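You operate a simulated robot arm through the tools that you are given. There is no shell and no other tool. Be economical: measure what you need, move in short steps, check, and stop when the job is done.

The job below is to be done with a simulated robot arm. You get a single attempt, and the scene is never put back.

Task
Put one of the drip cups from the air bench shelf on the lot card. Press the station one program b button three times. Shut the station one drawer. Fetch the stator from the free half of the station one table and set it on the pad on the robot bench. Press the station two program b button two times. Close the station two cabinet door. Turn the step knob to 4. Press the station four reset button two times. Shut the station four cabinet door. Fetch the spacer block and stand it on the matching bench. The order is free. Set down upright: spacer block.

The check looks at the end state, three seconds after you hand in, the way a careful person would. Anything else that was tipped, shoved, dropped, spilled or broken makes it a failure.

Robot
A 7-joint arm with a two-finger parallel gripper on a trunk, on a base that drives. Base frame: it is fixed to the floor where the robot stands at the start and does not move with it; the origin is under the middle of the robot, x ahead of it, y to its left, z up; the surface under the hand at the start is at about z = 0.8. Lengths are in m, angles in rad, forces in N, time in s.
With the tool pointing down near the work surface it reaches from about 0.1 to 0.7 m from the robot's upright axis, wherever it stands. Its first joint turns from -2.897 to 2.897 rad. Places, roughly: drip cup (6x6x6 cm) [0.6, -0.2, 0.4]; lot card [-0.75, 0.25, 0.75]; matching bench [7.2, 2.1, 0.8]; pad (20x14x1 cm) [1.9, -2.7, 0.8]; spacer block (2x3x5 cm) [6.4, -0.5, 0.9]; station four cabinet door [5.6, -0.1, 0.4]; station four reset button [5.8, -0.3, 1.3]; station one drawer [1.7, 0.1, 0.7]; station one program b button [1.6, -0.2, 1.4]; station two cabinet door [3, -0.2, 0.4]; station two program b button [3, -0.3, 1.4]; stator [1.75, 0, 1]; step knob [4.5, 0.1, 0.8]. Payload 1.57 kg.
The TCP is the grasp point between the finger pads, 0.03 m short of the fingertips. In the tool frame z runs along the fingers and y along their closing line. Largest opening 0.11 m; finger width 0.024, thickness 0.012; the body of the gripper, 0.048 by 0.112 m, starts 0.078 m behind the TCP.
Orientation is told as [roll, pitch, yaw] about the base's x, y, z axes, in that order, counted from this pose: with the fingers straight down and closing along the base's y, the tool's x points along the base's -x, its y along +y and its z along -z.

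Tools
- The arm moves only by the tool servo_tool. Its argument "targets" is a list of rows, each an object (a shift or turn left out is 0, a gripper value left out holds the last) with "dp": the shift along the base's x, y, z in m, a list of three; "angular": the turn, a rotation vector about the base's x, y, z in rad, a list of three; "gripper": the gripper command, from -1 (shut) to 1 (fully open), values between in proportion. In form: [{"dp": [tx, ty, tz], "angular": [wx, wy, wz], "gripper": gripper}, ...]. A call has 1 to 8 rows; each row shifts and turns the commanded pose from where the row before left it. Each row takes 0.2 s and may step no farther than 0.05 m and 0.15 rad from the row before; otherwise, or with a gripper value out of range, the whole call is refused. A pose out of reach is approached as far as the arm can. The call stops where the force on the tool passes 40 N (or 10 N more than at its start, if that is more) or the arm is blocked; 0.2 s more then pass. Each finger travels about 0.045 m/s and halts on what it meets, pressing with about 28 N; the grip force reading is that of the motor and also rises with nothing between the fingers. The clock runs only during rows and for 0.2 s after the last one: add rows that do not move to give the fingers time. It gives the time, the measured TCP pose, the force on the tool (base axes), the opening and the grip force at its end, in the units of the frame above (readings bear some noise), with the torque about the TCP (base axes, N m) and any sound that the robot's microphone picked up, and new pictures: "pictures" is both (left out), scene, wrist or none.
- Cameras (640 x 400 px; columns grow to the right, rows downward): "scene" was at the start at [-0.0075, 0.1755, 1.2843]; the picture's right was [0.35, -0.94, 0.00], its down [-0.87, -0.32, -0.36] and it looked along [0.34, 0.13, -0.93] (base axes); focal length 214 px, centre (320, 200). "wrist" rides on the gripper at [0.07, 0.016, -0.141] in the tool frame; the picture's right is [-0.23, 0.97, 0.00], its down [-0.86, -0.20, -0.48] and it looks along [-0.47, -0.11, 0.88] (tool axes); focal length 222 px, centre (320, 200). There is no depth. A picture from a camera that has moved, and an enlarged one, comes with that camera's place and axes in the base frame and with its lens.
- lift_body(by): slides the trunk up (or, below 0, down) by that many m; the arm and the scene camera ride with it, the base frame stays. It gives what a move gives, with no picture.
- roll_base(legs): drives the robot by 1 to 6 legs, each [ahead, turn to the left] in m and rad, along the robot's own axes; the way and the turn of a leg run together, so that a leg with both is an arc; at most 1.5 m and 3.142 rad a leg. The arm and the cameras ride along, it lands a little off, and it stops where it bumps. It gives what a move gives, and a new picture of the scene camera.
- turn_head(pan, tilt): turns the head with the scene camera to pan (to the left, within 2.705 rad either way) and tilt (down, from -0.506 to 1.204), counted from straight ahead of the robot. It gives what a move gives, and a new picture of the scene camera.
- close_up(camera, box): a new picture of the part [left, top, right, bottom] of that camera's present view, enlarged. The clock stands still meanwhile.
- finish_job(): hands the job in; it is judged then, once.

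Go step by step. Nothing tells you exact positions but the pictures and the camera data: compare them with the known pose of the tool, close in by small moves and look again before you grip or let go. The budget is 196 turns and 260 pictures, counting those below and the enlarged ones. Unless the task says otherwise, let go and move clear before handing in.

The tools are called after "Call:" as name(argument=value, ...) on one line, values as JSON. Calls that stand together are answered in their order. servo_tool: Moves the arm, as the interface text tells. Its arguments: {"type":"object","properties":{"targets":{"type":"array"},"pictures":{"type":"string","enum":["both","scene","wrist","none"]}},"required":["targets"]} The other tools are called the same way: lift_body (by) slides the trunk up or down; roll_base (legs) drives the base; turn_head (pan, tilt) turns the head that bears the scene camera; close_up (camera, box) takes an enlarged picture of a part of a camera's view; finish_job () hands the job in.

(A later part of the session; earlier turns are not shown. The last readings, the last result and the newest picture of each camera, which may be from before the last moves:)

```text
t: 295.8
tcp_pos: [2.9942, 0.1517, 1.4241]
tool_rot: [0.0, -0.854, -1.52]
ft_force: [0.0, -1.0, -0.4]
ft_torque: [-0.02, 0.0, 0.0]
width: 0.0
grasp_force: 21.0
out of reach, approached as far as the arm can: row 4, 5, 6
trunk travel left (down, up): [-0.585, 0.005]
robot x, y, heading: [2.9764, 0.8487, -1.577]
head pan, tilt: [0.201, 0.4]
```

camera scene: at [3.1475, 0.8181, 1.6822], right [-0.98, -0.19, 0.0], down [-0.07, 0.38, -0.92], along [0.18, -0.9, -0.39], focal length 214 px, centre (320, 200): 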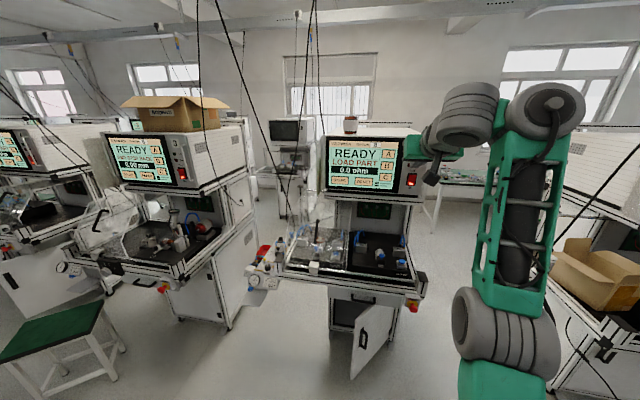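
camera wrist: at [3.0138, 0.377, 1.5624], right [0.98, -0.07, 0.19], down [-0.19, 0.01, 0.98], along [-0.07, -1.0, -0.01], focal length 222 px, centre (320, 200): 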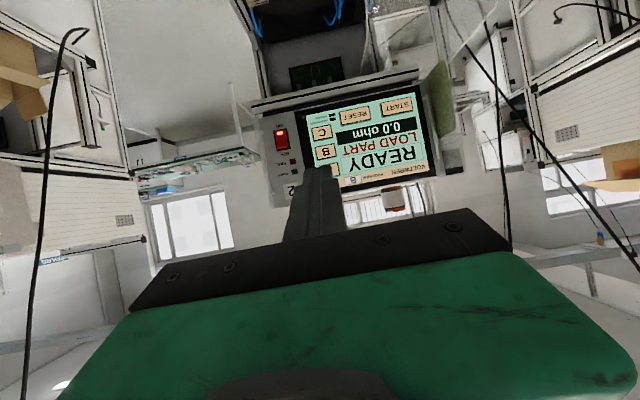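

Call:
servo_tool(targets=[{"angular": [-0.14, 0, 0]}, {"angular": [-0.14, 0, 0]}, {"angular": [-0.14, 0, 0]}, {"dp": [0, 0, -0.01], "angular": [-0.14, 0, 0]}, {"dp": [0, 0, -0.01], "angular": [-0.12, 0, 0]}, {}], pictures="wrist")

```text
t: 297.1
tcp_pos: [2.9944, 0.15, 1.4241]
tool_rot: [-0.002, -0.854, -1.521]
ft_force: [0.1, -0.4, 0.0]
ft_torque: [0.0, -0.04, 0.0]
width: 0.0
grasp_force: 20.9
out of reach, approached as far as the arm can: row 1, 2, 3, 4, 5
trunk travel left (down, up): [-0.585, 0.005]
robot x, y, heading: [2.9742, 0.8482, -1.578]
head pan, tilt: [0.201, 0.4]
camera wrist: at [3.0024, 0.3042, 1.4649], right [0.98, -0.1, 0.17], down [-0.19, -0.21, 0.96], along [-0.06, -0.97, -0.22], focal length 222 px, centre (320, 200)
```

wrist: 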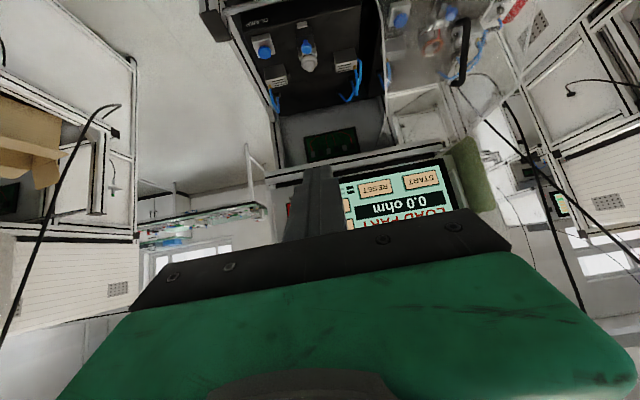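

The wrist is at a limit. I unwind to the upright pose at r≈0.6 and repeat the motion that worked at station one.

Call:
servo_tool(targets=[{"dp": [0, 0.01, -0.04], "angular": [0.14, 0, 0]}, {"dp": [0, 0.01, -0.04], "angular": [0.14, 0, 0]}, {"dp": [0, 0.02, -0.04], "angular": [0.14, 0, 0]}, {"dp": [0, 0.02, -0.04], "angular": [0.14, 0, 0]}, {"dp": [0, 0.02, -0.04], "angular": [0.14, 0, 0]}, {"dp": [0, 0.01, -0.04], "angular": [0.14, 0, 0]}, {"dp": [0, 0.01, -0.04]}, {}], pictures="scene")

```text
t: 298.9
tcp_pos: [2.9938, 0.2372, 1.1543]
tool_rot: [0.035, -0.018, -1.538]
ft_force: [0.0, 0.4, -0.9]
ft_torque: [-0.02, -0.05, 0.02]
width: 0.0
grasp_force: 20.9
out of reach, approached as far as the arm can: row 1, 2, 3
trunk travel left (down, up): [-0.585, 0.005]
robot x, y, heading: [2.9713, 0.8508, -1.579]
head pan, tilt: [0.201, 0.4]
camera scene: at [3.1473, 0.8174, 1.6821], right [-0.98, -0.19, 0.0], down [-0.07, 0.38, -0.92], along [0.18, -0.9, -0.39], focal length 214 px, centre (320, 200)
```

scene: 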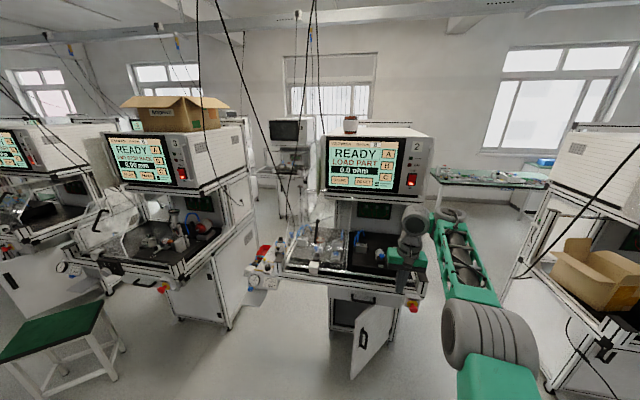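

Now repeat the station-one motion: rise and tilt together.

Call:
servo_tool(targets=[{"dp": [0, 0, 0.03], "angular": [-0.14, 0, 0]}, {"dp": [0, 0, 0.03], "angular": [-0.14, 0, 0]}, {"dp": [0, 0, 0.03], "angular": [-0.14, 0, 0]}, {"dp": [0, 0, 0.03], "angular": [-0.14, 0, 0]}, {"dp": [0, 0, 0.03], "angular": [-0.14, 0, 0]}, {"dp": [0, 0, 0.03], "angular": [-0.14, 0, 0]}, {"dp": [0, 0, 0.03], "angular": [-0.14, 0, 0]}, {"dp": [0, 0, 0.02], "angular": [-0.14, 0, 0]}], pictures="none")

Call:
servo_tool(targets=[{"dp": [0, 0, 0.01], "angular": [-0.14, 0, 0]}, {"dp": [0, 0, 0.01], "angular": [-0.14, 0, 0]}, {"dp": [0, 0, 0.005], "angular": [-0.14, 0, 0]}, {}], pictures="wrist")

```text
t: 300.8
tcp_pos: [3.0072, 0.227, 1.3967]
tool_rot: [0.01, -1.069, -1.505]
ft_force: [-0.8, -0.5, 0.3]
ft_torque: [0.0, 0.01, 0.02]
width: 0.0
grasp_force: 21.4
out of reach, approached as far as the arm can: row 2, 3, 4
trunk travel left (down, up): [-0.585, 0.005]
robot x, y, heading: [2.9753, 0.8484, -1.581]
head pan, tilt: [0.201, 0.4]
```

```text
t: 301.4
tcp_pos: [3.003, 0.1882, 1.2964]
tool_rot: [-0.023, -1.14, -1.482]
ft_force: [0.4, -0.4, 0.7]
ft_torque: [0.04, -0.02, 0.04]
width: 0.0
grasp_force: 21.2
trunk travel left (down, up): [-0.585, 0.005]
robot x, y, heading: [2.9741, 0.8489, -1.576]
head pan, tilt: [0.201, 0.4]
stopped in row 3: the arm was blocked; the commanded pose is now the measured one
camera wrist: at [3.0082, 0.3472, 1.2924], right [0.98, -0.03, 0.2], down [-0.2, 0.07, 0.98], along [-0.04, -1.0, 0.06], focal length 222 px, centre (320, 200)
```

wrist: 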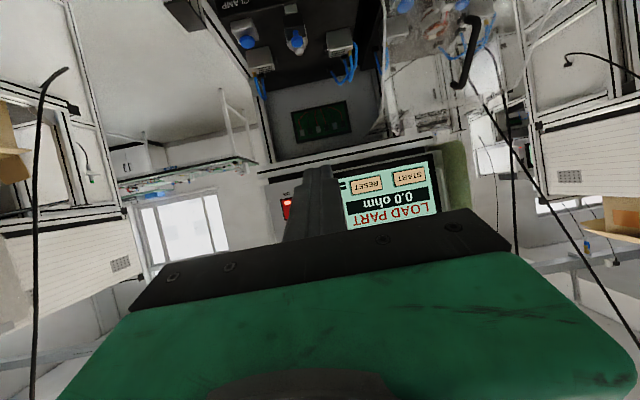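

Call:
servo_tool(targets=[{"angular": [-0.1, 0, 0]}, {"angular": [-0.1, 0, 0]}, {"dp": [0, 0, 0.02], "angular": [-0.1, 0, 0]}, {"dp": [0, 0, 0.03], "angular": [-0.1, 0, 0]}, {"dp": [0, 0, 0.03]}, {"dp": [0, 0, 0.03]}], pictures="scene")

```text
t: 302.8
tcp_pos: [3.0035, 0.1911, 1.4157]
tool_rot: [-1.184, -1.533, -0.328]
ft_force: [-0.9, -0.2, -0.3]
ft_torque: [0.01, -0.05, -0.02]
width: 0.0
grasp_force: 21.0
trunk travel left (down, up): [-0.585, 0.005]
robot x, y, heading: [2.9742, 0.8518, -1.58]
head pan, tilt: [0.201, 0.4]
camera scene: at [3.1476, 0.8185, 1.6806], right [-0.98, -0.19, 0.0], down [-0.07, 0.38, -0.92], along [0.18, -0.9, -0.39], focal length 214 px, centre (320, 200)
```

scene: 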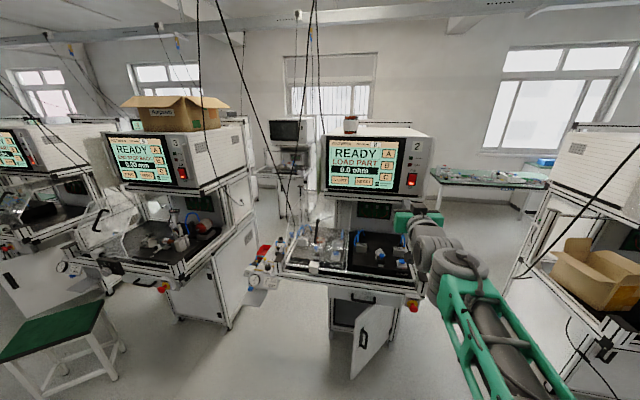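

Level now, on the button's line. I drive forward 0.25 and close in.

Call:
roll_base(legs=[[0.25, 0]])

Call:
servo_tool(targets=[{"dp": [0, -0.03, 0]}, {"dp": [0, -0.03, 0]}, {}], pictures="wrist")

```text
t: 304.6
tcp_pos: [3.0007, -0.0565, 1.4147]
tool_rot: [-1.087, -1.534, -0.425]
ft_force: [0.3, 0.3, 0.0]
ft_torque: [-0.04, -0.02, 0.0]
width: 0.0002
grasp_force: 20.9
trunk travel left (down, up): [-0.585, 0.005]
robot x, y, heading: [2.9728, 0.6042, -1.577]
head pan, tilt: [0.201, 0.4]
camera scene: at [3.1459, 0.5717, 1.6821], right [-0.98, -0.19, 0.0], down [-0.07, 0.38, -0.92], along [0.18, -0.9, -0.39], focal length 214 px, centre (320, 200)
```

scene: 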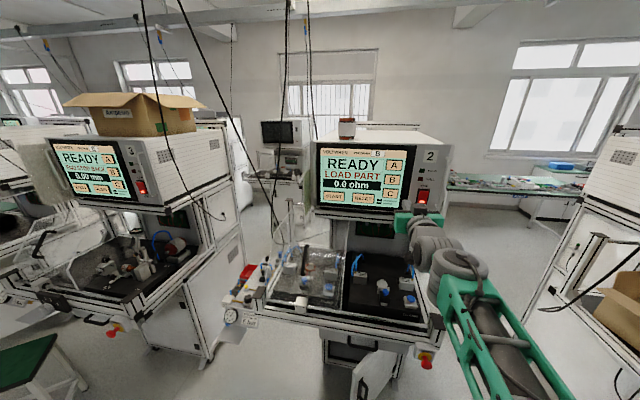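

```text
t: 305.4
tcp_pos: [3.0005, -0.1135, 1.4143]
tool_rot: [-1.116, -1.532, -0.396]
ft_force: [0.3, -0.4, 0.5]
ft_torque: [0.0, 0.0, 0.03]
width: 0.0
grasp_force: 21.5
trunk travel left (down, up): [-0.585, 0.005]
robot x, y, heading: [2.972, 0.6061, -1.578]
head pan, tilt: [0.201, 0.4]
camera wrist: at [3.0062, 0.0295, 1.3468], right [0.98, 0.05, 0.19], down [-0.2, 0.45, 0.87], along [-0.04, -0.89, 0.45], focal length 222 px, centre (320, 200)
```

wrist: 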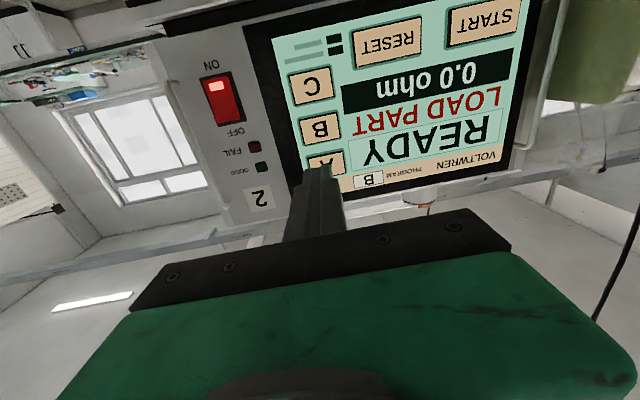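

Here the panel is deeper: B at about (3.012, -0.34, 1.407). I correct and go closer.

Call:
servo_tool(targets=[{"dp": [0.006, -0.04, -0.004]}, {"dp": [0.006, -0.04, -0.004]}, {"dp": [0, -0.04, 0]}, {}], pictures="wrist")

```text
t: 306.4
tcp_pos: [3.0129, -0.2352, 1.4071]
tool_rot: [-1.113, -1.533, -0.4]
ft_force: [0.4, 0.0, 0.2]
ft_torque: [0.02, -0.02, -0.03]
width: 0.0001
grasp_force: 20.8
trunk travel left (down, up): [-0.585, 0.005]
robot x, y, heading: [2.9752, 0.6004, -1.578]
head pan, tilt: [0.201, 0.4]
camera wrist: at [3.0182, -0.0921, 1.3405], right [0.98, 0.05, 0.19], down [-0.2, 0.45, 0.87], along [-0.04, -0.89, 0.45], focal length 222 px, centre (320, 200)
```

wrist: 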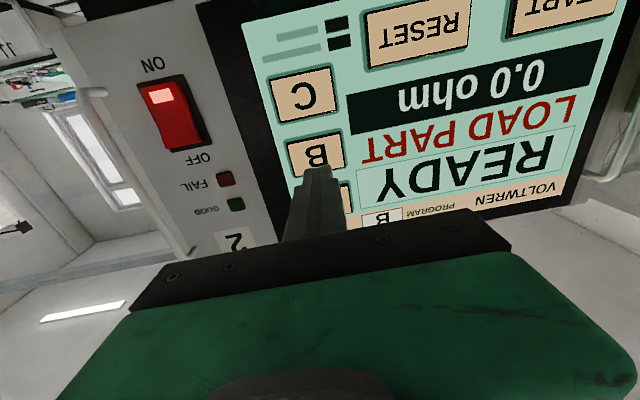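

Call:
servo_tool(targets=[{"dp": [0, -0.03, 0]}, {"dp": [0, -0.02, 0]}, {"dp": [0, -0.008, 0]}, {}], pictures="wrist")

```text
t: 307.4
tcp_pos: [3.0139, -0.293, 1.4054]
tool_rot: [-1.098, -1.531, -0.416]
ft_force: [-0.4, 0.3, -0.5]
ft_torque: [-0.02, -0.02, -0.01]
width: 0.0
grasp_force: 21.6
trunk travel left (down, up): [-0.585, 0.005]
robot x, y, heading: [2.9735, 0.6033, -1.58]
head pan, tilt: [0.201, 0.4]
camera wrist: at [3.0194, -0.1491, 1.3393], right [0.98, 0.05, 0.19], down [-0.2, 0.45, 0.87], along [-0.04, -0.89, 0.45], focal length 222 px, centre (320, 200)
```

wrist: 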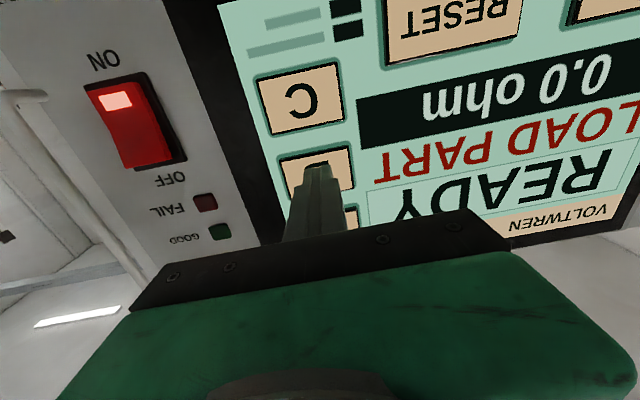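

Call:
servo_tool(targets=[{"dp": [0, -0.006, 0]}, {"dp": [0, -0.006, 0]}], pictures="none")

```text
t: 308.0
tcp_pos: [3.015, -0.3043, 1.4069]
tool_rot: [-1.109, -1.534, -0.404]
ft_force: [0.6, -0.6, -0.5]
ft_torque: [0.01, 0.02, 0.0]
width: 0.0
grasp_force: 21.6
trunk travel left (down, up): [-0.585, 0.005]
robot x, y, heading: [2.9771, 0.6041, -1.584]
head pan, tilt: [0.201, 0.4]
```

Call:
servo_tool(targets=[{"dp": [0, -0.006, 0]}, {"dp": [0, -0.004, 0]}], pictures="none")

```text
t: 308.6
tcp_pos: [3.0139, -0.3116, 1.4069]
tool_rot: [-1.083, -1.532, -0.428]
ft_force: [0.3, 21.9, -6.1]
ft_torque: [0.07, -0.01, -0.05]
width: 0.0
grasp_force: 21.1
trunk travel left (down, up): [-0.585, 0.005]
robot x, y, heading: [2.9744, 0.6032, -1.582]
head pan, tilt: [0.201, 0.4]
heard: click
```

One click. I release fully and press a second time.

Call:
servo_tool(targets=[{"dp": [0, 0.01, 0]}, {"dp": [0, 0.01, 0]}, {}], pictures="none")

Call:
servo_tool(targets=[{"dp": [0, -0.01, 0]}, {"dp": [0, -0.009, 0]}], pictures="none")

```text
t: 309.4
tcp_pos: [3.0134, -0.2955, 1.4061]
tool_rot: [-1.098, -1.532, -0.413]
ft_force: [0.9, -1.0, -1.4]
ft_torque: [0.02, 0.04, -0.01]
width: 0.0
grasp_force: 21.4
trunk travel left (down, up): [-0.585, 0.005]
robot x, y, heading: [2.9767, 0.6004, -1.585]
head pan, tilt: [0.201, 0.4]
```

```text
t: 310.0
tcp_pos: [3.0141, -0.3112, 1.406]
tool_rot: [-1.073, -1.533, -0.44]
ft_force: [0.4, 19.8, -6.5]
ft_torque: [0.04, -0.05, -0.07]
width: 0.0
grasp_force: 21.7
trunk travel left (down, up): [-0.585, 0.005]
robot x, y, heading: [2.9745, 0.6012, -1.581]
head pan, tilt: [0.201, 0.4]
heard: click
```

Second click: station two's buttons are done. I back off and lower the trunk for the door.

Call:
servo_tool(targets=[{"dp": [0, 0.02, 0]}, {"dp": [0, 0.045, 0]}, {"dp": [0, 0.045, 0]}, {"dp": [0, 0.045, 0]}, {"dp": [0, 0.045, 0]}], pictures="none")

Call:
roll_base(legs=[[-0.35, 0]])

Call:
lift_body(by=-0.4)

Call:
lift_body(by=-0.18)

Call:
servo_tool(targets=[{"dp": [-0.01, 0, -0.04]}, {"dp": [-0.01, 0, -0.04]}, {"dp": [-0.01, 0, -0.04]}, {"dp": [0, 0, -0.04]}, {"dp": [0, 0, -0.04]}, {"dp": [0, 0, -0.04]}, {"dp": [0, 0, -0.04]}, {"dp": [0, 0, -0.03]}])

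```text
t: 311.2
tcp_pos: [3.012, -0.1103, 1.4092]
tool_rot: [-1.141, -1.532, -0.374]
ft_force: [-0.7, 0.4, 0.2]
ft_torque: [-0.01, 0.0, -0.03]
width: 0.0
grasp_force: 21.5
trunk travel left (down, up): [-0.585, 0.005]
robot x, y, heading: [2.9698, 0.603, -1.58]
head pan, tilt: [0.201, 0.4]
```

```text
t: 313.4
tcp_pos: [3.0139, 0.2347, 1.4081]
tool_rot: [-1.116, -1.534, -0.4]
ft_force: [-0.5, 0.3, 1.1]
ft_torque: [0.03, 0.0, 0.01]
width: 0.0
grasp_force: 21.0
trunk travel left (down, up): [-0.585, 0.005]
robot x, y, heading: [2.9738, 0.952, -1.577]
head pan, tilt: [0.201, 0.4]
camera scene: at [3.1485, 0.9202, 1.6822], right [-0.98, -0.19, 0.0], down [-0.07, 0.38, -0.92], along [0.18, -0.9, -0.39], focal length 214 px, centre (320, 200)
```

scene: 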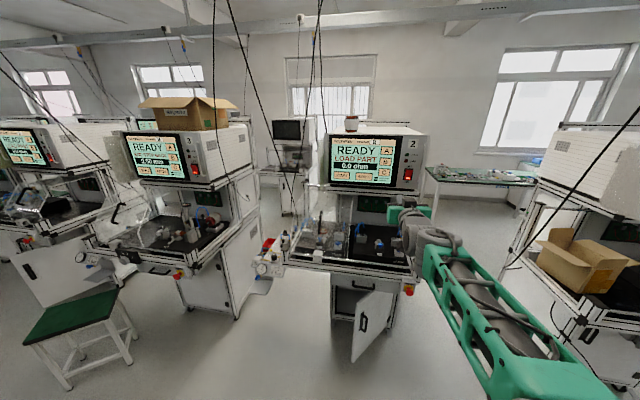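

```text
t: 317.3
tcp_pos: [3.0131, 0.2335, 1.0079]
tool_rot: [-1.108, -1.532, -0.406]
ft_force: [0.1, 0.9, -0.6]
ft_torque: [-0.02, -0.03, 0.0]
width: 0.0
grasp_force: 21.6
trunk travel left (down, up): [-0.185, 0.405]
robot x, y, heading: [2.9739, 0.9466, -1.58]
head pan, tilt: [0.201, 0.4]
```

```text
t: 319.3
tcp_pos: [3.0134, 0.2331, 0.8279]
tool_rot: [-1.109, -1.534, -0.407]
ft_force: [0.1, -0.3, -0.1]
ft_torque: [-0.01, 0.03, -0.02]
width: 0.0
grasp_force: 21.0
trunk travel left (down, up): [-0.005, 0.585]
robot x, y, heading: [2.9767, 0.9485, -1.576]
head pan, tilt: [0.201, 0.4]
```

```text
t: 321.1
tcp_pos: [2.9835, 0.2355, 0.5179]
tool_rot: [-1.143, -1.531, -0.372]
ft_force: [0.2, 0.7, 0.8]
ft_torque: [0.0, 0.0, -0.01]
width: 0.0004
grasp_force: 21.0
trunk travel left (down, up): [-0.005, 0.585]
robot x, y, heading: [2.9757, 0.9544, -1.577]
head pan, tilt: [0.201, 0.4]
camera scene: at [3.1484, 0.9196, 1.1022], right [-0.98, -0.19, 0.0], down [-0.07, 0.38, -0.92], along [0.18, -0.9, -0.39], focal length 214 px, centre (320, 200)
camera wrist: at [2.9898, 0.3792, 0.4503], right [0.98, 0.05, 0.19], down [-0.2, 0.45, 0.87], along [-0.04, -0.89, 0.46], focal length 222 px, centre (320, 200)
```

scene: 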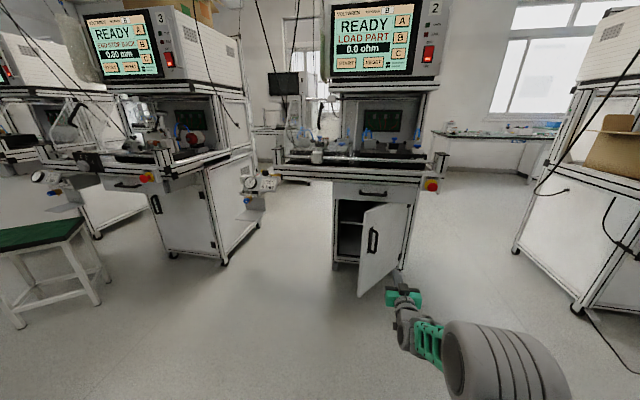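
wrist: 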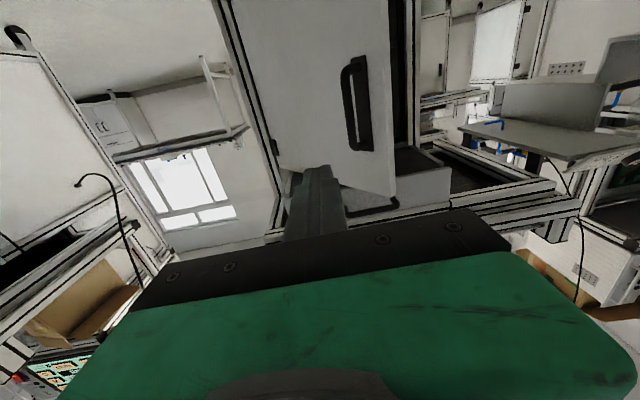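

The low level pose works. I'll push straight in at x≈3.04 (between hinge and handle): shift over, then drive forward.

Call:
servo_tool(targets=[{"dp": [0.03, 0.015, 0]}, {"dp": [0.03, 0.015, 0]}, {}], pictures="none")

Call:
roll_base(legs=[[0.3, 0]])

Call:
servo_tool(targets=[{}], pictures="wrist")

```text
t: 321.9
tcp_pos: [3.0456, 0.2655, 0.5174]
tool_rot: [-1.104, -1.533, -0.409]
ft_force: [-0.1, 0.4, 0.5]
ft_torque: [-0.01, -0.01, -0.01]
width: 0.0
grasp_force: 21.6
trunk travel left (down, up): [-0.005, 0.585]
robot x, y, heading: [2.9731, 0.9497, -1.579]
head pan, tilt: [0.201, 0.4]
```

```text
t: 323.6
tcp_pos: [3.0451, 0.0288, 0.5161]
tool_rot: [-1.044, -1.537, -0.461]
ft_force: [0.6, -0.2, 0.5]
ft_torque: [0.0, -0.03, 0.0]
width: 0.0
grasp_force: 21.1
trunk travel left (down, up): [-0.005, 0.585]
robot x, y, heading: [2.9718, 0.7123, -1.581]
head pan, tilt: [0.201, 0.4]
stopped in leg 1: the force on the tool passed its limit at 74 N (the readings are from after the stop); the commanded pose is now the measured one
camera scene: at [3.1459, 0.6805, 1.1021], right [-0.98, -0.19, 0.0], down [-0.07, 0.38, -0.92], along [0.17, -0.9, -0.39], focal length 214 px, centre (320, 200)
```

scene: 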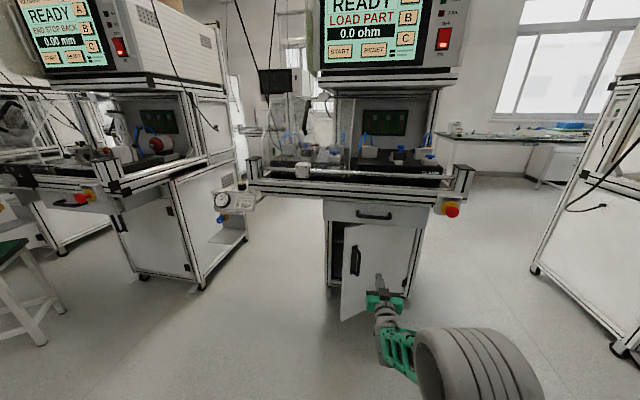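

```text
t: 324.0
tcp_pos: [3.0447, 0.0291, 0.5165]
tool_rot: [-1.037, -1.537, -0.471]
ft_force: [0.7, -1.0, -0.2]
ft_torque: [-0.01, 0.04, -0.01]
width: 0.0002
grasp_force: 21.2
trunk travel left (down, up): [-0.005, 0.585]
robot x, y, heading: [2.9736, 0.7106, -1.583]
head pan, tilt: [0.201, 0.4]
camera wrist: at [3.0499, 0.1726, 0.4494], right [0.98, 0.06, 0.2], down [-0.2, 0.45, 0.87], along [-0.04, -0.89, 0.45], focal length 222 px, centre (320, 200)
```

wrist: 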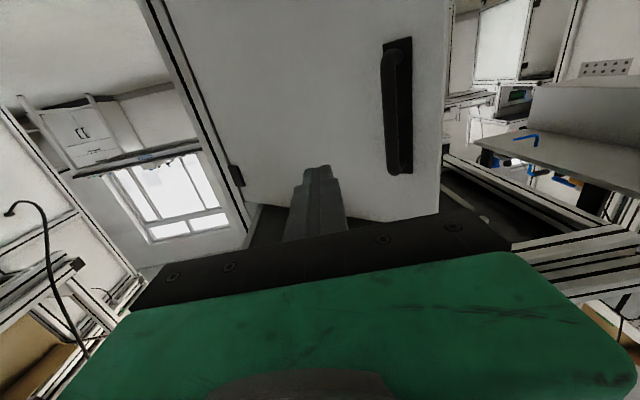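

The door has started to swing shut. I keep pushing with small steps.

Call:
servo_tool(targets=[{"dp": [0, -0.015, 0]}, {"dp": [0, -0.015, 0]}, {"dp": [0, -0.015, 0]}, {"dp": [0, -0.015, 0]}, {"dp": [0, -0.015, 0]}, {"dp": [0, -0.015, 0]}, {"dp": [0, -0.015, 0]}, {"dp": [0, -0.015, 0]}], pictures="wrist")

```text
t: 325.8
tcp_pos: [3.0443, -0.0911, 0.519]
tool_rot: [-1.043, -1.539, -0.464]
ft_force: [0.1, 0.1, 0.3]
ft_torque: [-0.03, 0.0, -0.05]
width: 0.0001
grasp_force: 21.0
trunk travel left (down, up): [-0.005, 0.585]
robot x, y, heading: [2.9759, 0.7124, -1.583]
head pan, tilt: [0.201, 0.4]
camera wrist: at [3.049, 0.0528, 0.4502], right [0.98, 0.06, 0.2], down [-0.2, 0.45, 0.87], along [-0.04, -0.89, 0.45], focal length 222 px, centre (320, 200)
```

wrist: 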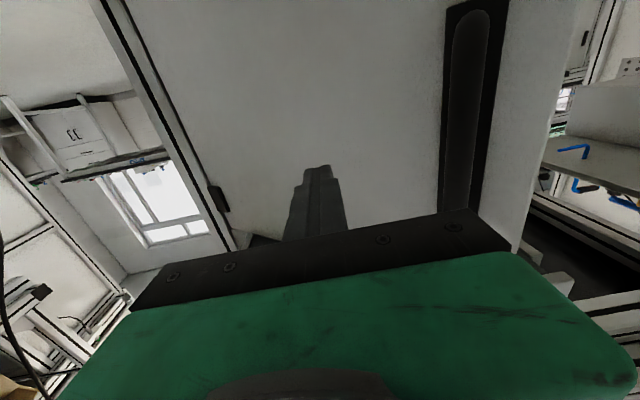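

Call:
servo_tool(targets=[{"dp": [0, -0.015, 0]}, {"dp": [0, -0.015, 0]}, {"dp": [0, -0.015, 0]}, {"dp": [0, -0.015, 0]}, {"dp": [0, -0.015, 0]}, {"dp": [0, -0.015, 0]}], pictures="both")

```text
t: 327.2
tcp_pos: [3.0456, -0.1814, 0.5156]
tool_rot: [-1.046, -1.537, -0.46]
ft_force: [0.0, 0.7, 0.4]
ft_torque: [0.04, 0.01, 0.02]
width: 0.0001
grasp_force: 21.9
trunk travel left (down, up): [-0.005, 0.585]
robot x, y, heading: [2.9735, 0.7134, -1.582]
head pan, tilt: [0.201, 0.4]
camera scene: at [3.1459, 0.6805, 1.1022], right [-0.98, -0.19, 0.0], down [-0.07, 0.38, -0.92], along [0.17, -0.9, -0.39], focal length 214 px, centre (320, 200)
camera wrist: at [3.0503, -0.0375, 0.4497], right [0.98, 0.06, 0.2], down [-0.2, 0.45, 0.87], along [-0.04, -0.89, 0.45], focal length 222 px, centre (320, 200)
```

scene: 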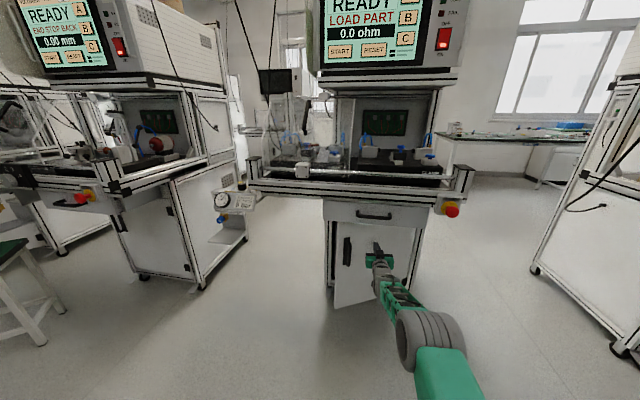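
wrist: 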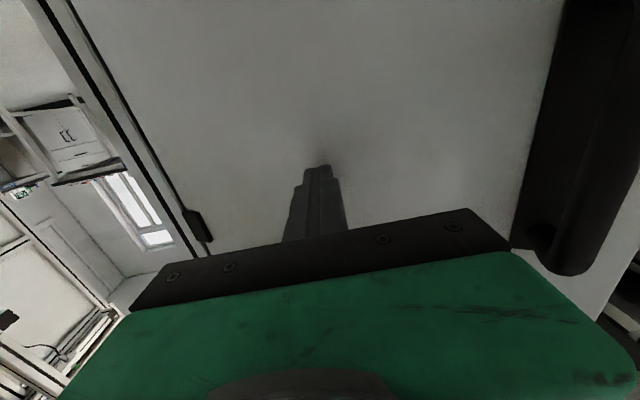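

The door is about half shut. I continue.

Call:
servo_tool(targets=[{"dp": [0, -0.012, 0]}, {"dp": [0, -0.012, 0]}, {"dp": [0, -0.012, 0]}, {"dp": [0, -0.012, 0]}, {"dp": [0, -0.012, 0]}], pictures="none")

Call:
servo_tool(targets=[{"dp": [0, -0.012, 0]}, {"dp": [0, -0.012, 0]}, {"dp": [0, -0.012, 0]}, {"dp": [0, -0.012, 0]}], pictures="both")

```text
t: 328.4
tcp_pos: [3.0442, -0.242, 0.5165]
tool_rot: [-1.042, -1.536, -0.464]
ft_force: [0.9, -0.5, -0.2]
ft_torque: [0.02, 0.02, -0.01]
width: 0.0
grasp_force: 21.3
trunk travel left (down, up): [-0.005, 0.585]
robot x, y, heading: [2.9765, 0.7121, -1.583]
head pan, tilt: [0.201, 0.4]
```

```text
t: 329.4
tcp_pos: [3.0437, -0.2718, 0.5172]
tool_rot: [-1.033, -1.537, -0.474]
ft_force: [-1.1, 0.3, 0.4]
ft_torque: [-0.03, 0.0, -0.01]
width: 0.0
grasp_force: 21.6
out of reach, approached as far as the arm can: row 3, 4
trunk travel left (down, up): [-0.005, 0.585]
robot x, y, heading: [2.9746, 0.7131, -1.584]
head pan, tilt: [0.201, 0.4]
camera scene: at [3.1459, 0.6803, 1.1021], right [-0.98, -0.19, 0.0], down [-0.07, 0.38, -0.92], along [0.17, -0.9, -0.39], focal length 214 px, centre (320, 200)
camera wrist: at [3.0493, -0.1289, 0.4492], right [0.98, 0.06, 0.2], down [-0.2, 0.45, 0.87], along [-0.04, -0.89, 0.45], focal length 222 px, centre (320, 200)
```

scene: 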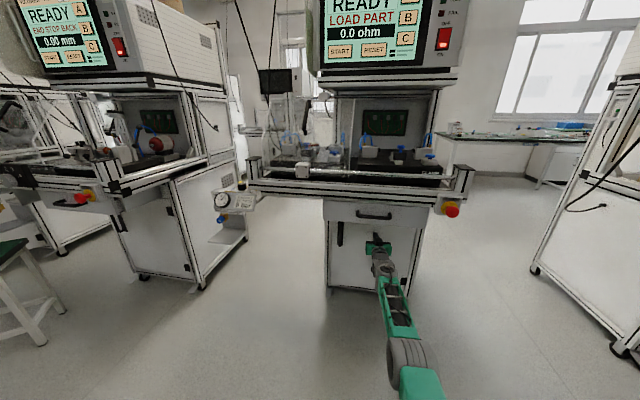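
wrist: 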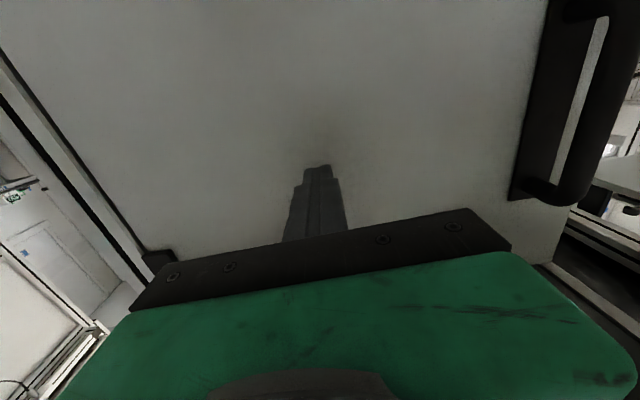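

Arm is at full stretch. I draw back, drive the base 0.12 closer and push the last bit with the arm.

Call:
servo_tool(targets=[{"dp": [0, 0.04, 0]}, {"dp": [0, 0.04, 0]}, {"dp": [0, 0.04, 0]}, {"dp": [0, 0.03, 0]}], pictures="none")

Call:
roll_base(legs=[[0.13, 0]])

Call:
servo_tool(targets=[{"dp": [0, -0.012, 0]}, {"dp": [0, -0.012, 0]}, {"dp": [0, -0.012, 0]}, {"dp": [0, -0.01, 0]}, {"dp": [0, -0.01, 0]}, {"dp": [0, -0.01, 0]}], pictures="wrist")

```text
t: 330.4
tcp_pos: [3.0459, -0.1219, 0.5147]
tool_rot: [-1.007, -1.539, -0.498]
ft_force: [1.0, -0.3, -0.1]
ft_torque: [0.01, 0.0, 0.02]
width: 0.0001
grasp_force: 21.3
trunk travel left (down, up): [-0.005, 0.585]
robot x, y, heading: [2.9711, 0.7124, -1.583]
head pan, tilt: [0.201, 0.4]
```

```text
t: 331.7
tcp_pos: [3.0455, -0.2525, 0.5152]
tool_rot: [-1.034, -1.538, -0.471]
ft_force: [0.6, -0.2, 0.5]
ft_torque: [0.01, -0.01, 0.0]
width: 0.0
grasp_force: 21.0
trunk travel left (down, up): [-0.005, 0.585]
robot x, y, heading: [2.9721, 0.5824, -1.582]
head pan, tilt: [0.201, 0.4]
camera scene: at [3.1445, 0.5494, 1.1021], right [-0.98, -0.19, 0.0], down [-0.07, 0.38, -0.92], along [0.17, -0.9, -0.39], focal length 214 px, centre (320, 200)
```

scene: 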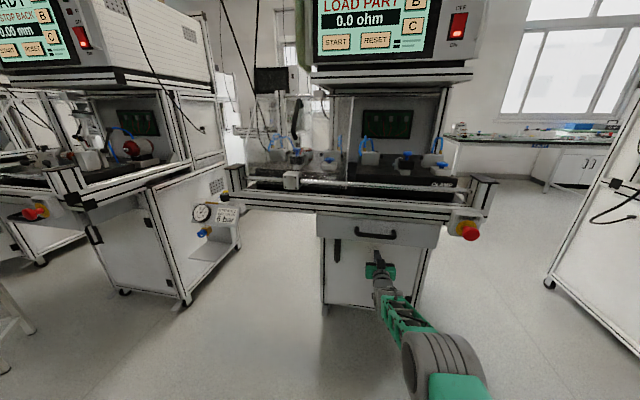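

```text
t: 332.8
tcp_pos: [3.0451, -0.2983, 0.5176]
tool_rot: [-1.109, -1.537, -0.395]
ft_force: [-1.3, 25.1, 5.2]
ft_torque: [-0.35, 0.06, -0.27]
width: 0.0
grasp_force: 20.9
trunk travel left (down, up): [-0.005, 0.585]
robot x, y, heading: [2.9735, 0.5821, -1.579]
head pan, tilt: [0.201, 0.4]
stopped in row 5: the force on the tool passed its limit at 54 N (the readings are from after the stop); the commanded pose is now the measured one
camera wrist: at [3.0503, -0.1551, 0.4484], right [0.98, 0.06, 0.2], down [-0.2, 0.45, 0.87], along [-0.04, -0.89, 0.46], focal length 222 px, centre (320, 200)
```

wrist: 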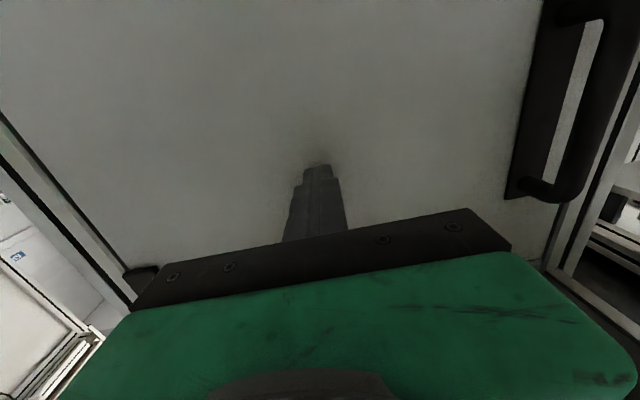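

Hard stop and the door edge meets the frame. I back out and check.

Call:
servo_tool(targets=[{"dp": [0, 0.03, 0]}, {"dp": [0, 0.045, 0]}, {"dp": [0, 0.045, 0]}], pictures="none")

Call:
roll_base(legs=[[-0.4, 0]])

Call:
close_up(camera="scene", box=[280, 160, 480, 320])

```text
t: 333.6
tcp_pos: [3.0489, -0.1806, 0.5142]
tool_rot: [-1.01, -1.536, -0.493]
ft_force: [-0.6, -1.2, 0.0]
ft_torque: [-0.02, -0.03, 0.01]
width: 0.0001
grasp_force: 21.2
trunk travel left (down, up): [-0.005, 0.585]
robot x, y, heading: [2.9716, 0.5807, -1.581]
head pan, tilt: [0.201, 0.4]
```

```text
t: 336.1
tcp_pos: [3.0519, 0.2193, 0.5142]
tool_rot: [-1.018, -1.536, -0.485]
ft_force: [-0.8, -0.7, 0.1]
ft_torque: [-0.01, 0.0, 0.01]
width: 0.0001
grasp_force: 21.9
trunk travel left (down, up): [-0.005, 0.585]
robot x, y, heading: [2.9763, 0.9798, -1.583]
head pan, tilt: [0.201, 0.4]
camera scene: at [3.1488, 0.9496, 1.1021], right [-0.98, -0.19, 0.0], down [-0.07, 0.38, -0.92], along [0.17, -0.9, -0.39], focal length 214 px, centre (320, 200)
```

scene: 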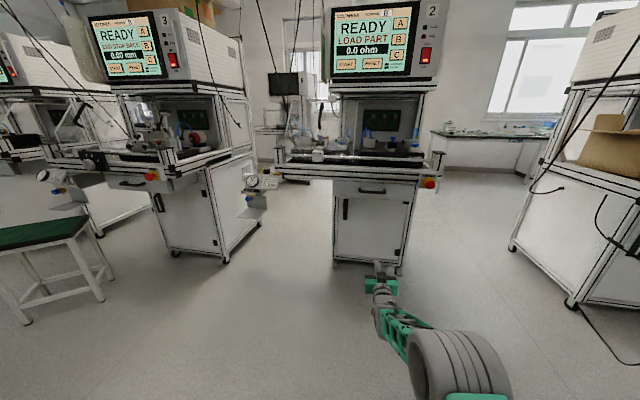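

```text
2.50 times, centred on (380, 240) of scene
camera zoom: at [3.1488, 0.9496, 1.1021], right [-0.98, -0.19, 0.0], down [-0.07, 0.38, -0.92], along [0.17, -0.9, -0.39], focal length 536 px, centre (170, 100)
```

zoom: 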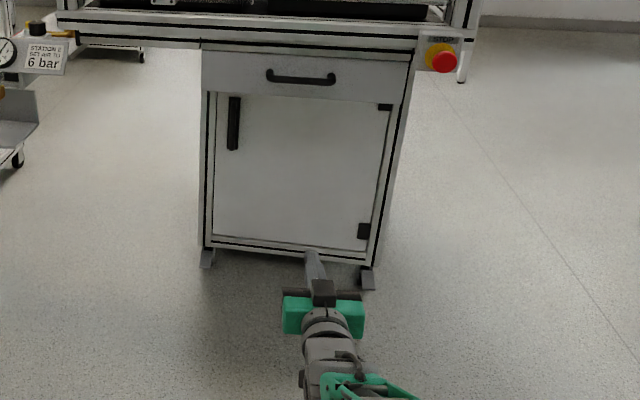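

The station two door is shut. Next is the step knob at station three; a stool stands in front of it, so I approach and look first.

Call:
lift_body(by=0.4)

Call:
roll_base(legs=[[0, 1.58], [0.8, 0]])

Call:
turn_head(pan=-0.9, tilt=0.5)

```text
t: 339.9
tcp_pos: [3.0529, 0.2189, 0.9147]
tool_rot: [-1.018, -1.536, -0.489]
ft_force: [0.1, 0.1, 0.7]
ft_torque: [0.0, -0.02, 0.0]
width: 0.0002
grasp_force: 22.2
trunk travel left (down, up): [-0.405, 0.185]
robot x, y, heading: [2.9734, 0.981, -1.582]
head pan, tilt: [0.201, 0.4]
```

```text
t: 348.0
tcp_pos: [4.5437, 0.9841, 0.9144]
tool_rot: [-1.018, -1.537, 1.04]
ft_force: [0.1, 0.4, -0.4]
ft_torque: [0.0, 0.01, 0.05]
width: 0.0
grasp_force: 21.1
trunk travel left (down, up): [-0.405, 0.185]
robot x, y, heading: [3.7791, 0.938, -0.054]
head pan, tilt: [0.201, 0.4]
camera scene: at [3.8204, 1.1147, 1.5021], right [0.14, -0.99, 0.0], down [-0.39, -0.06, -0.92], along [0.91, 0.13, -0.39], focal length 214 px, centre (320, 200)
```

scene: 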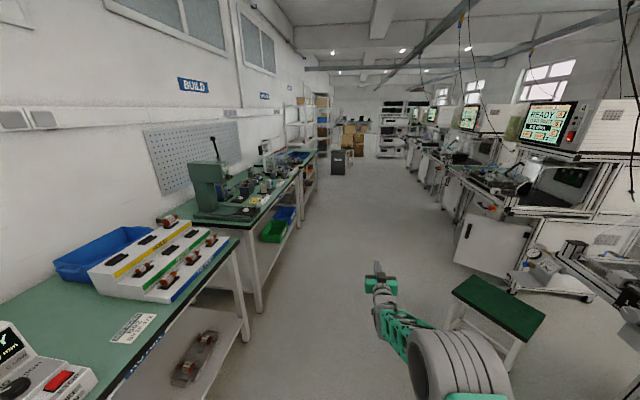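

```text
t: 349.3
tcp_pos: [4.5444, 0.9838, 0.9155]
tool_rot: [-1.018, -1.536, 1.038]
ft_force: [0.2, 0.1, -0.4]
ft_torque: [-0.02, 0.03, 0.0]
width: 0.0
grasp_force: 21.4
trunk travel left (down, up): [-0.405, 0.185]
robot x, y, heading: [3.7789, 0.944, -0.053]
head pan, tilt: [-0.901, 0.499]
camera scene: at [3.7813, 1.027, 1.493], right [-0.82, -0.58, 0.0], down [-0.28, 0.39, -0.88], along [0.51, -0.72, -0.48], focal length 214 px, centre (320, 200)
```

scene: 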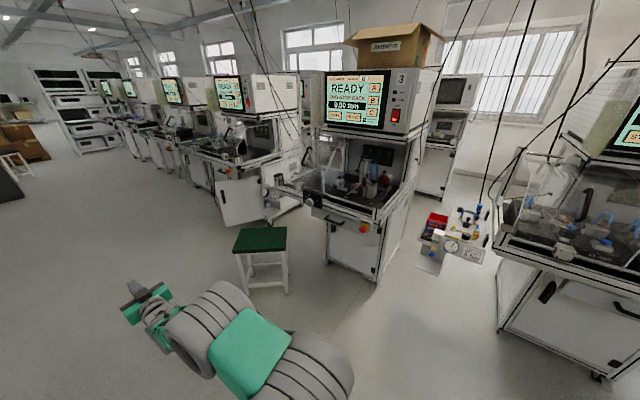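

Call:
close_up(camera="scene", box=[270, 140, 430, 270])

```text
3.08 times, centred on (350, 205) of scene
camera zoom: at [3.7813, 1.027, 1.493], right [-0.82, -0.58, 0.0], down [-0.28, 0.39, -0.88], along [0.51, -0.72, -0.48], focal length 660 px, centre (228, 185)
```

zoom: 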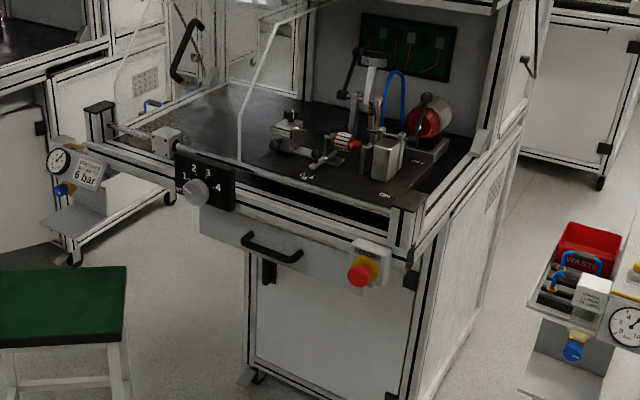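

The knob is on the front rail at about (4.50, 0.12, 0.85), facing the aisle, with positions 1–4 around it; the stool is beside it. I drive to in front of it, keeping distance.

Call:
roll_base(legs=[[0, 0.245], [0.73, 0], [0, -1.765]])

Call:
turn_head(pan=0.15, tilt=0.6)

Call:
close_up(camera="wrist", box=[220, 40, 460, 240])

```text
t: 358.3
tcp_pos: [4.5752, 0.3222, 0.9144]
tool_rot: [-1.019, -1.536, -0.463]
ft_force: [0.1, -0.5, 0.3]
ft_torque: [-0.03, -0.01, 0.01]
width: 0.0
grasp_force: 21.1
trunk travel left (down, up): [-0.405, 0.185]
robot x, y, heading: [4.4793, 1.0814, -1.553]
head pan, tilt: [-0.901, 0.499]
camera scene: at [4.564, 1.0866, 1.493], right [-0.63, 0.78, 0.0], down [0.37, 0.3, -0.88], along [-0.68, -0.55, -0.48], focal length 214 px, centre (320, 200)
```

scene: 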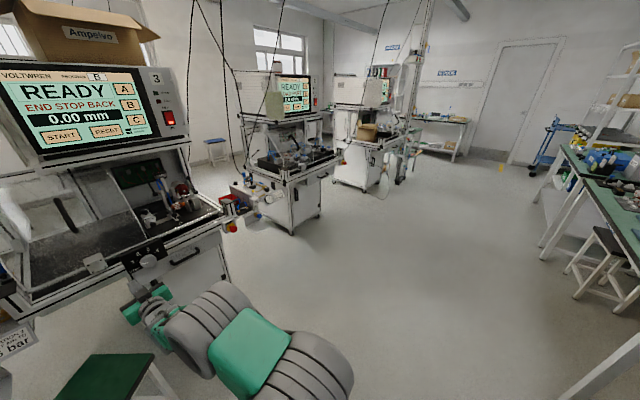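

```text
t: 359.6
tcp_pos: [4.5748, 0.3222, 0.9138]
tool_rot: [-1.017, -1.535, -0.461]
ft_force: [-0.1, -0.2, -0.5]
ft_torque: [0.01, -0.03, -0.01]
width: 0.0001
grasp_force: 21.2
trunk travel left (down, up): [-0.405, 0.185]
robot x, y, heading: [4.4815, 1.0825, -1.558]
head pan, tilt: [0.15, 0.6]
camera scene: at [4.6489, 1.0569, 1.4839], right [-0.99, -0.16, 0.0], down [-0.09, 0.56, -0.83], along [0.13, -0.81, -0.56], focal length 214 px, centre (320, 200)
```

scene: 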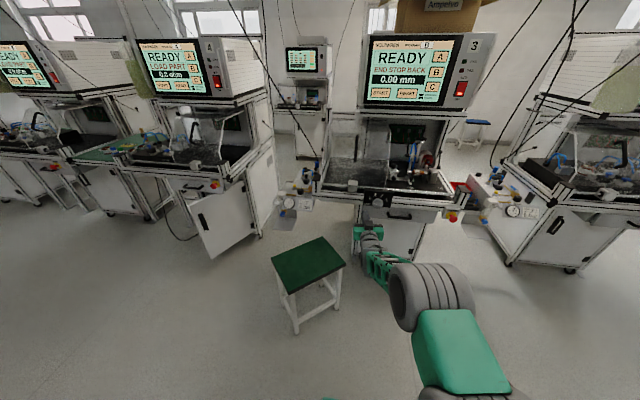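

```text
2.00 times, centred on (340, 140) of wrist
camera zoom: at [4.5766, 0.4657, 0.8478], right [0.98, 0.08, 0.2], down [-0.22, 0.45, 0.87], along [-0.01, -0.89, 0.45], focal length 444 px, centre (280, 320)
```

zoom: 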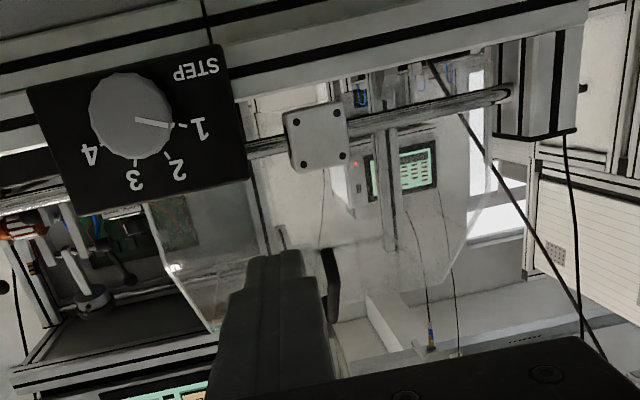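

The knob points to 1; position 4 lies about 120° clockwise. The knob is about 5.3 cm wide at (4.51, 0.15, 0.843). I line up, open, and pre-rotate the gripper 60° counter-clockwise in free space.

Call:
servo_tool(targets=[{"dp": [-0.016, 0, -0.018], "angular": [0, 0.13, 0], "gripper": 0.6}, {"dp": [-0.016, 0, -0.018], "angular": [0, 0.13, 0]}, {"dp": [-0.016, 0, -0.018], "angular": [0, 0.13, 0]}, {"dp": [-0.016, 0, -0.017], "angular": [0, 0.13, 0]}, {"angular": [0, 0.13, 0]}, {"angular": [0, 0.13, 0]}, {"angular": [0, 0.13, 0]}, {"angular": [0, 0.13, 0]}], pictures="wrist")

```text
t: 361.4
tcp_pos: [4.5111, 0.322, 0.8445]
tool_rot: [-1.471, -0.496, -0.019]
ft_force: [0.1, 0.5, 0.0]
ft_torque: [-0.01, -0.03, -0.01]
width: 0.0879
grasp_force: 0.1
trunk travel left (down, up): [-0.405, 0.185]
robot x, y, heading: [4.4786, 1.0799, -1.556]
head pan, tilt: [0.15, 0.6]
camera wrist: at [4.4534, 0.4655, 0.8094], right [0.66, 0.08, -0.74], down [0.64, 0.45, 0.62], along [0.38, -0.89, 0.24], focal length 222 px, centre (320, 200)
```

wrist: 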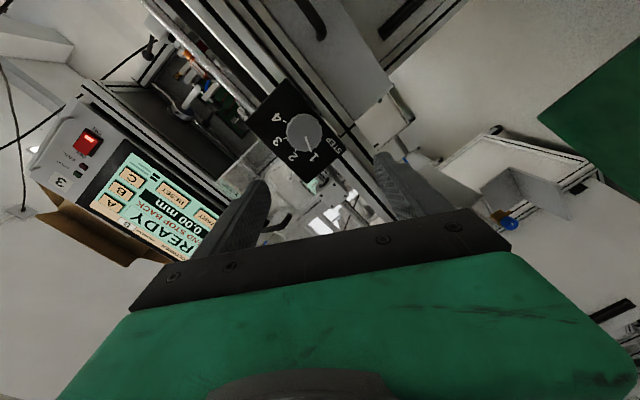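

Rotation is free. The knob triangulates to (4.500, 0.10, 0.843). I drive 0.12 closer and correct.

Call:
roll_base(legs=[[0.12, 0]])

Call:
servo_tool(targets=[{"dp": [-0.012, -0.01, 0]}, {}], pictures="wrist")

```text
t: 362.6
tcp_pos: [4.5129, 0.2038, 0.8439]
tool_rot: [-1.472, -0.501, -0.017]
ft_force: [0.0, -0.6, 0.1]
ft_torque: [0.04, 0.03, 0.0]
width: 0.088
grasp_force: 0.2
trunk travel left (down, up): [-0.405, 0.185]
robot x, y, heading: [4.4799, 0.964, -1.557]
head pan, tilt: [0.15, 0.6]
camera scene: at [4.6505, 0.9386, 1.4839], right [-0.99, -0.16, 0.0], down [-0.09, 0.56, -0.83], along [0.13, -0.81, -0.56], focal length 214 px, centre (320, 200)
```

scene: 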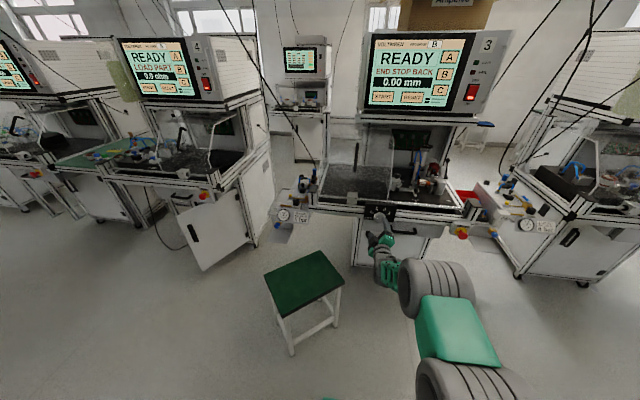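

```text
t: 363.2
tcp_pos: [4.5011, 0.1932, 0.8447]
tool_rot: [-1.471, -0.497, -0.016]
ft_force: [0.0, 0.2, 0.3]
ft_torque: [-0.01, 0.01, 0.04]
width: 0.0878
grasp_force: 0.0
trunk travel left (down, up): [-0.405, 0.185]
robot x, y, heading: [4.4805, 0.9598, -1.553]
head pan, tilt: [0.15, 0.6]
camera wrist: at [4.4431, 0.337, 0.8097], right [0.67, 0.08, -0.74], down [0.64, 0.45, 0.63], along [0.38, -0.89, 0.24], focal length 222 px, centre (320, 200)
```

wrist: 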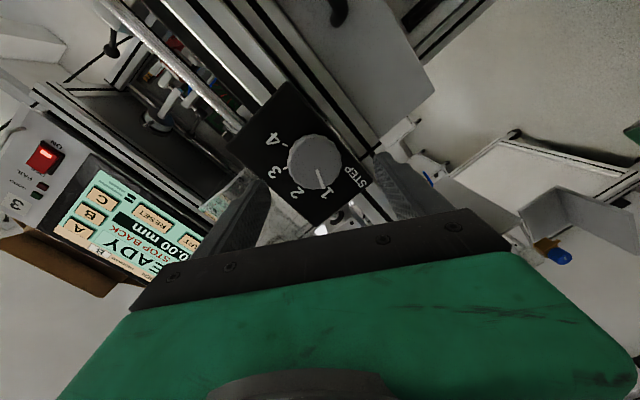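

Well centred. I advance over the knob.

Call:
servo_tool(targets=[{"dp": [0, -0.02, 0]}, {"dp": [0, -0.02, 0]}, {"dp": [0, -0.015, 0]}, {"dp": [0, -0.01, 0]}, {}], pictures="wrist")

```text
t: 364.4
tcp_pos: [4.5019, 0.1335, 0.8425]
tool_rot: [-1.468, -0.496, -0.017]
ft_force: [1.1, 26.8, 6.9]
ft_torque: [-1.55, 0.18, -0.4]
width: 0.0898
grasp_force: 1.2
trunk travel left (down, up): [-0.405, 0.185]
robot x, y, heading: [4.4845, 0.9587, -1.553]
head pan, tilt: [0.15, 0.6]
stopped in row 5: the force on the tool passed its limit at 40 N (the readings are from after the stop); the commanded pose is now the measured one
camera wrist: at [4.4444, 0.277, 0.8076], right [0.66, 0.09, -0.74], down [0.64, 0.44, 0.63], along [0.38, -0.89, 0.24], focal length 222 px, centre (320, 200)
```

wrist: 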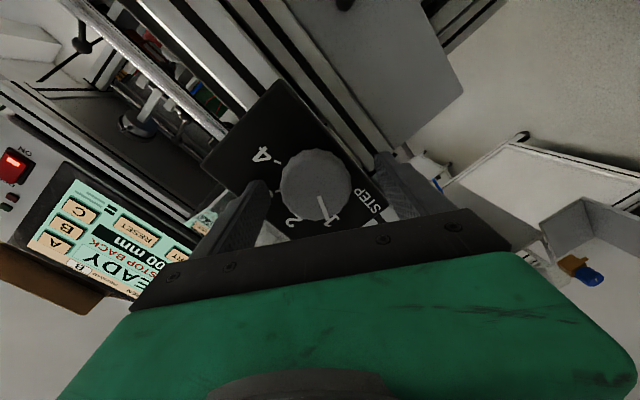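

The fingertips touched the plate, with the knob between the pads. I ease back 4 mm and close.

Call:
servo_tool(targets=[{"dp": [0, 0.004, 0]}, {"gripper": 0.2}, {"gripper": -0.2}, {}, {}], pictures="wrist")

```text
t: 365.6
tcp_pos: [4.4987, 0.1337, 0.8441]
tool_rot: [-1.475, -0.499, -0.02]
ft_force: [-15.5, -8.2, 11.4]
ft_torque: [-0.43, -0.14, -0.97]
width: 0.0568
grasp_force: 30.7
trunk travel left (down, up): [-0.405, 0.185]
robot x, y, heading: [4.4869, 0.9617, -1.563]
head pan, tilt: [0.15, 0.6]
camera wrist: at [4.441, 0.277, 0.8088], right [0.66, 0.08, -0.74], down [0.64, 0.44, 0.62], along [0.38, -0.89, 0.24], focal length 222 px, centre (320, 200)
```

wrist: 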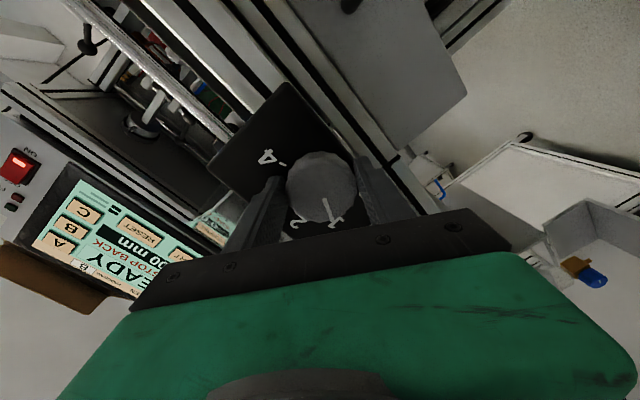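

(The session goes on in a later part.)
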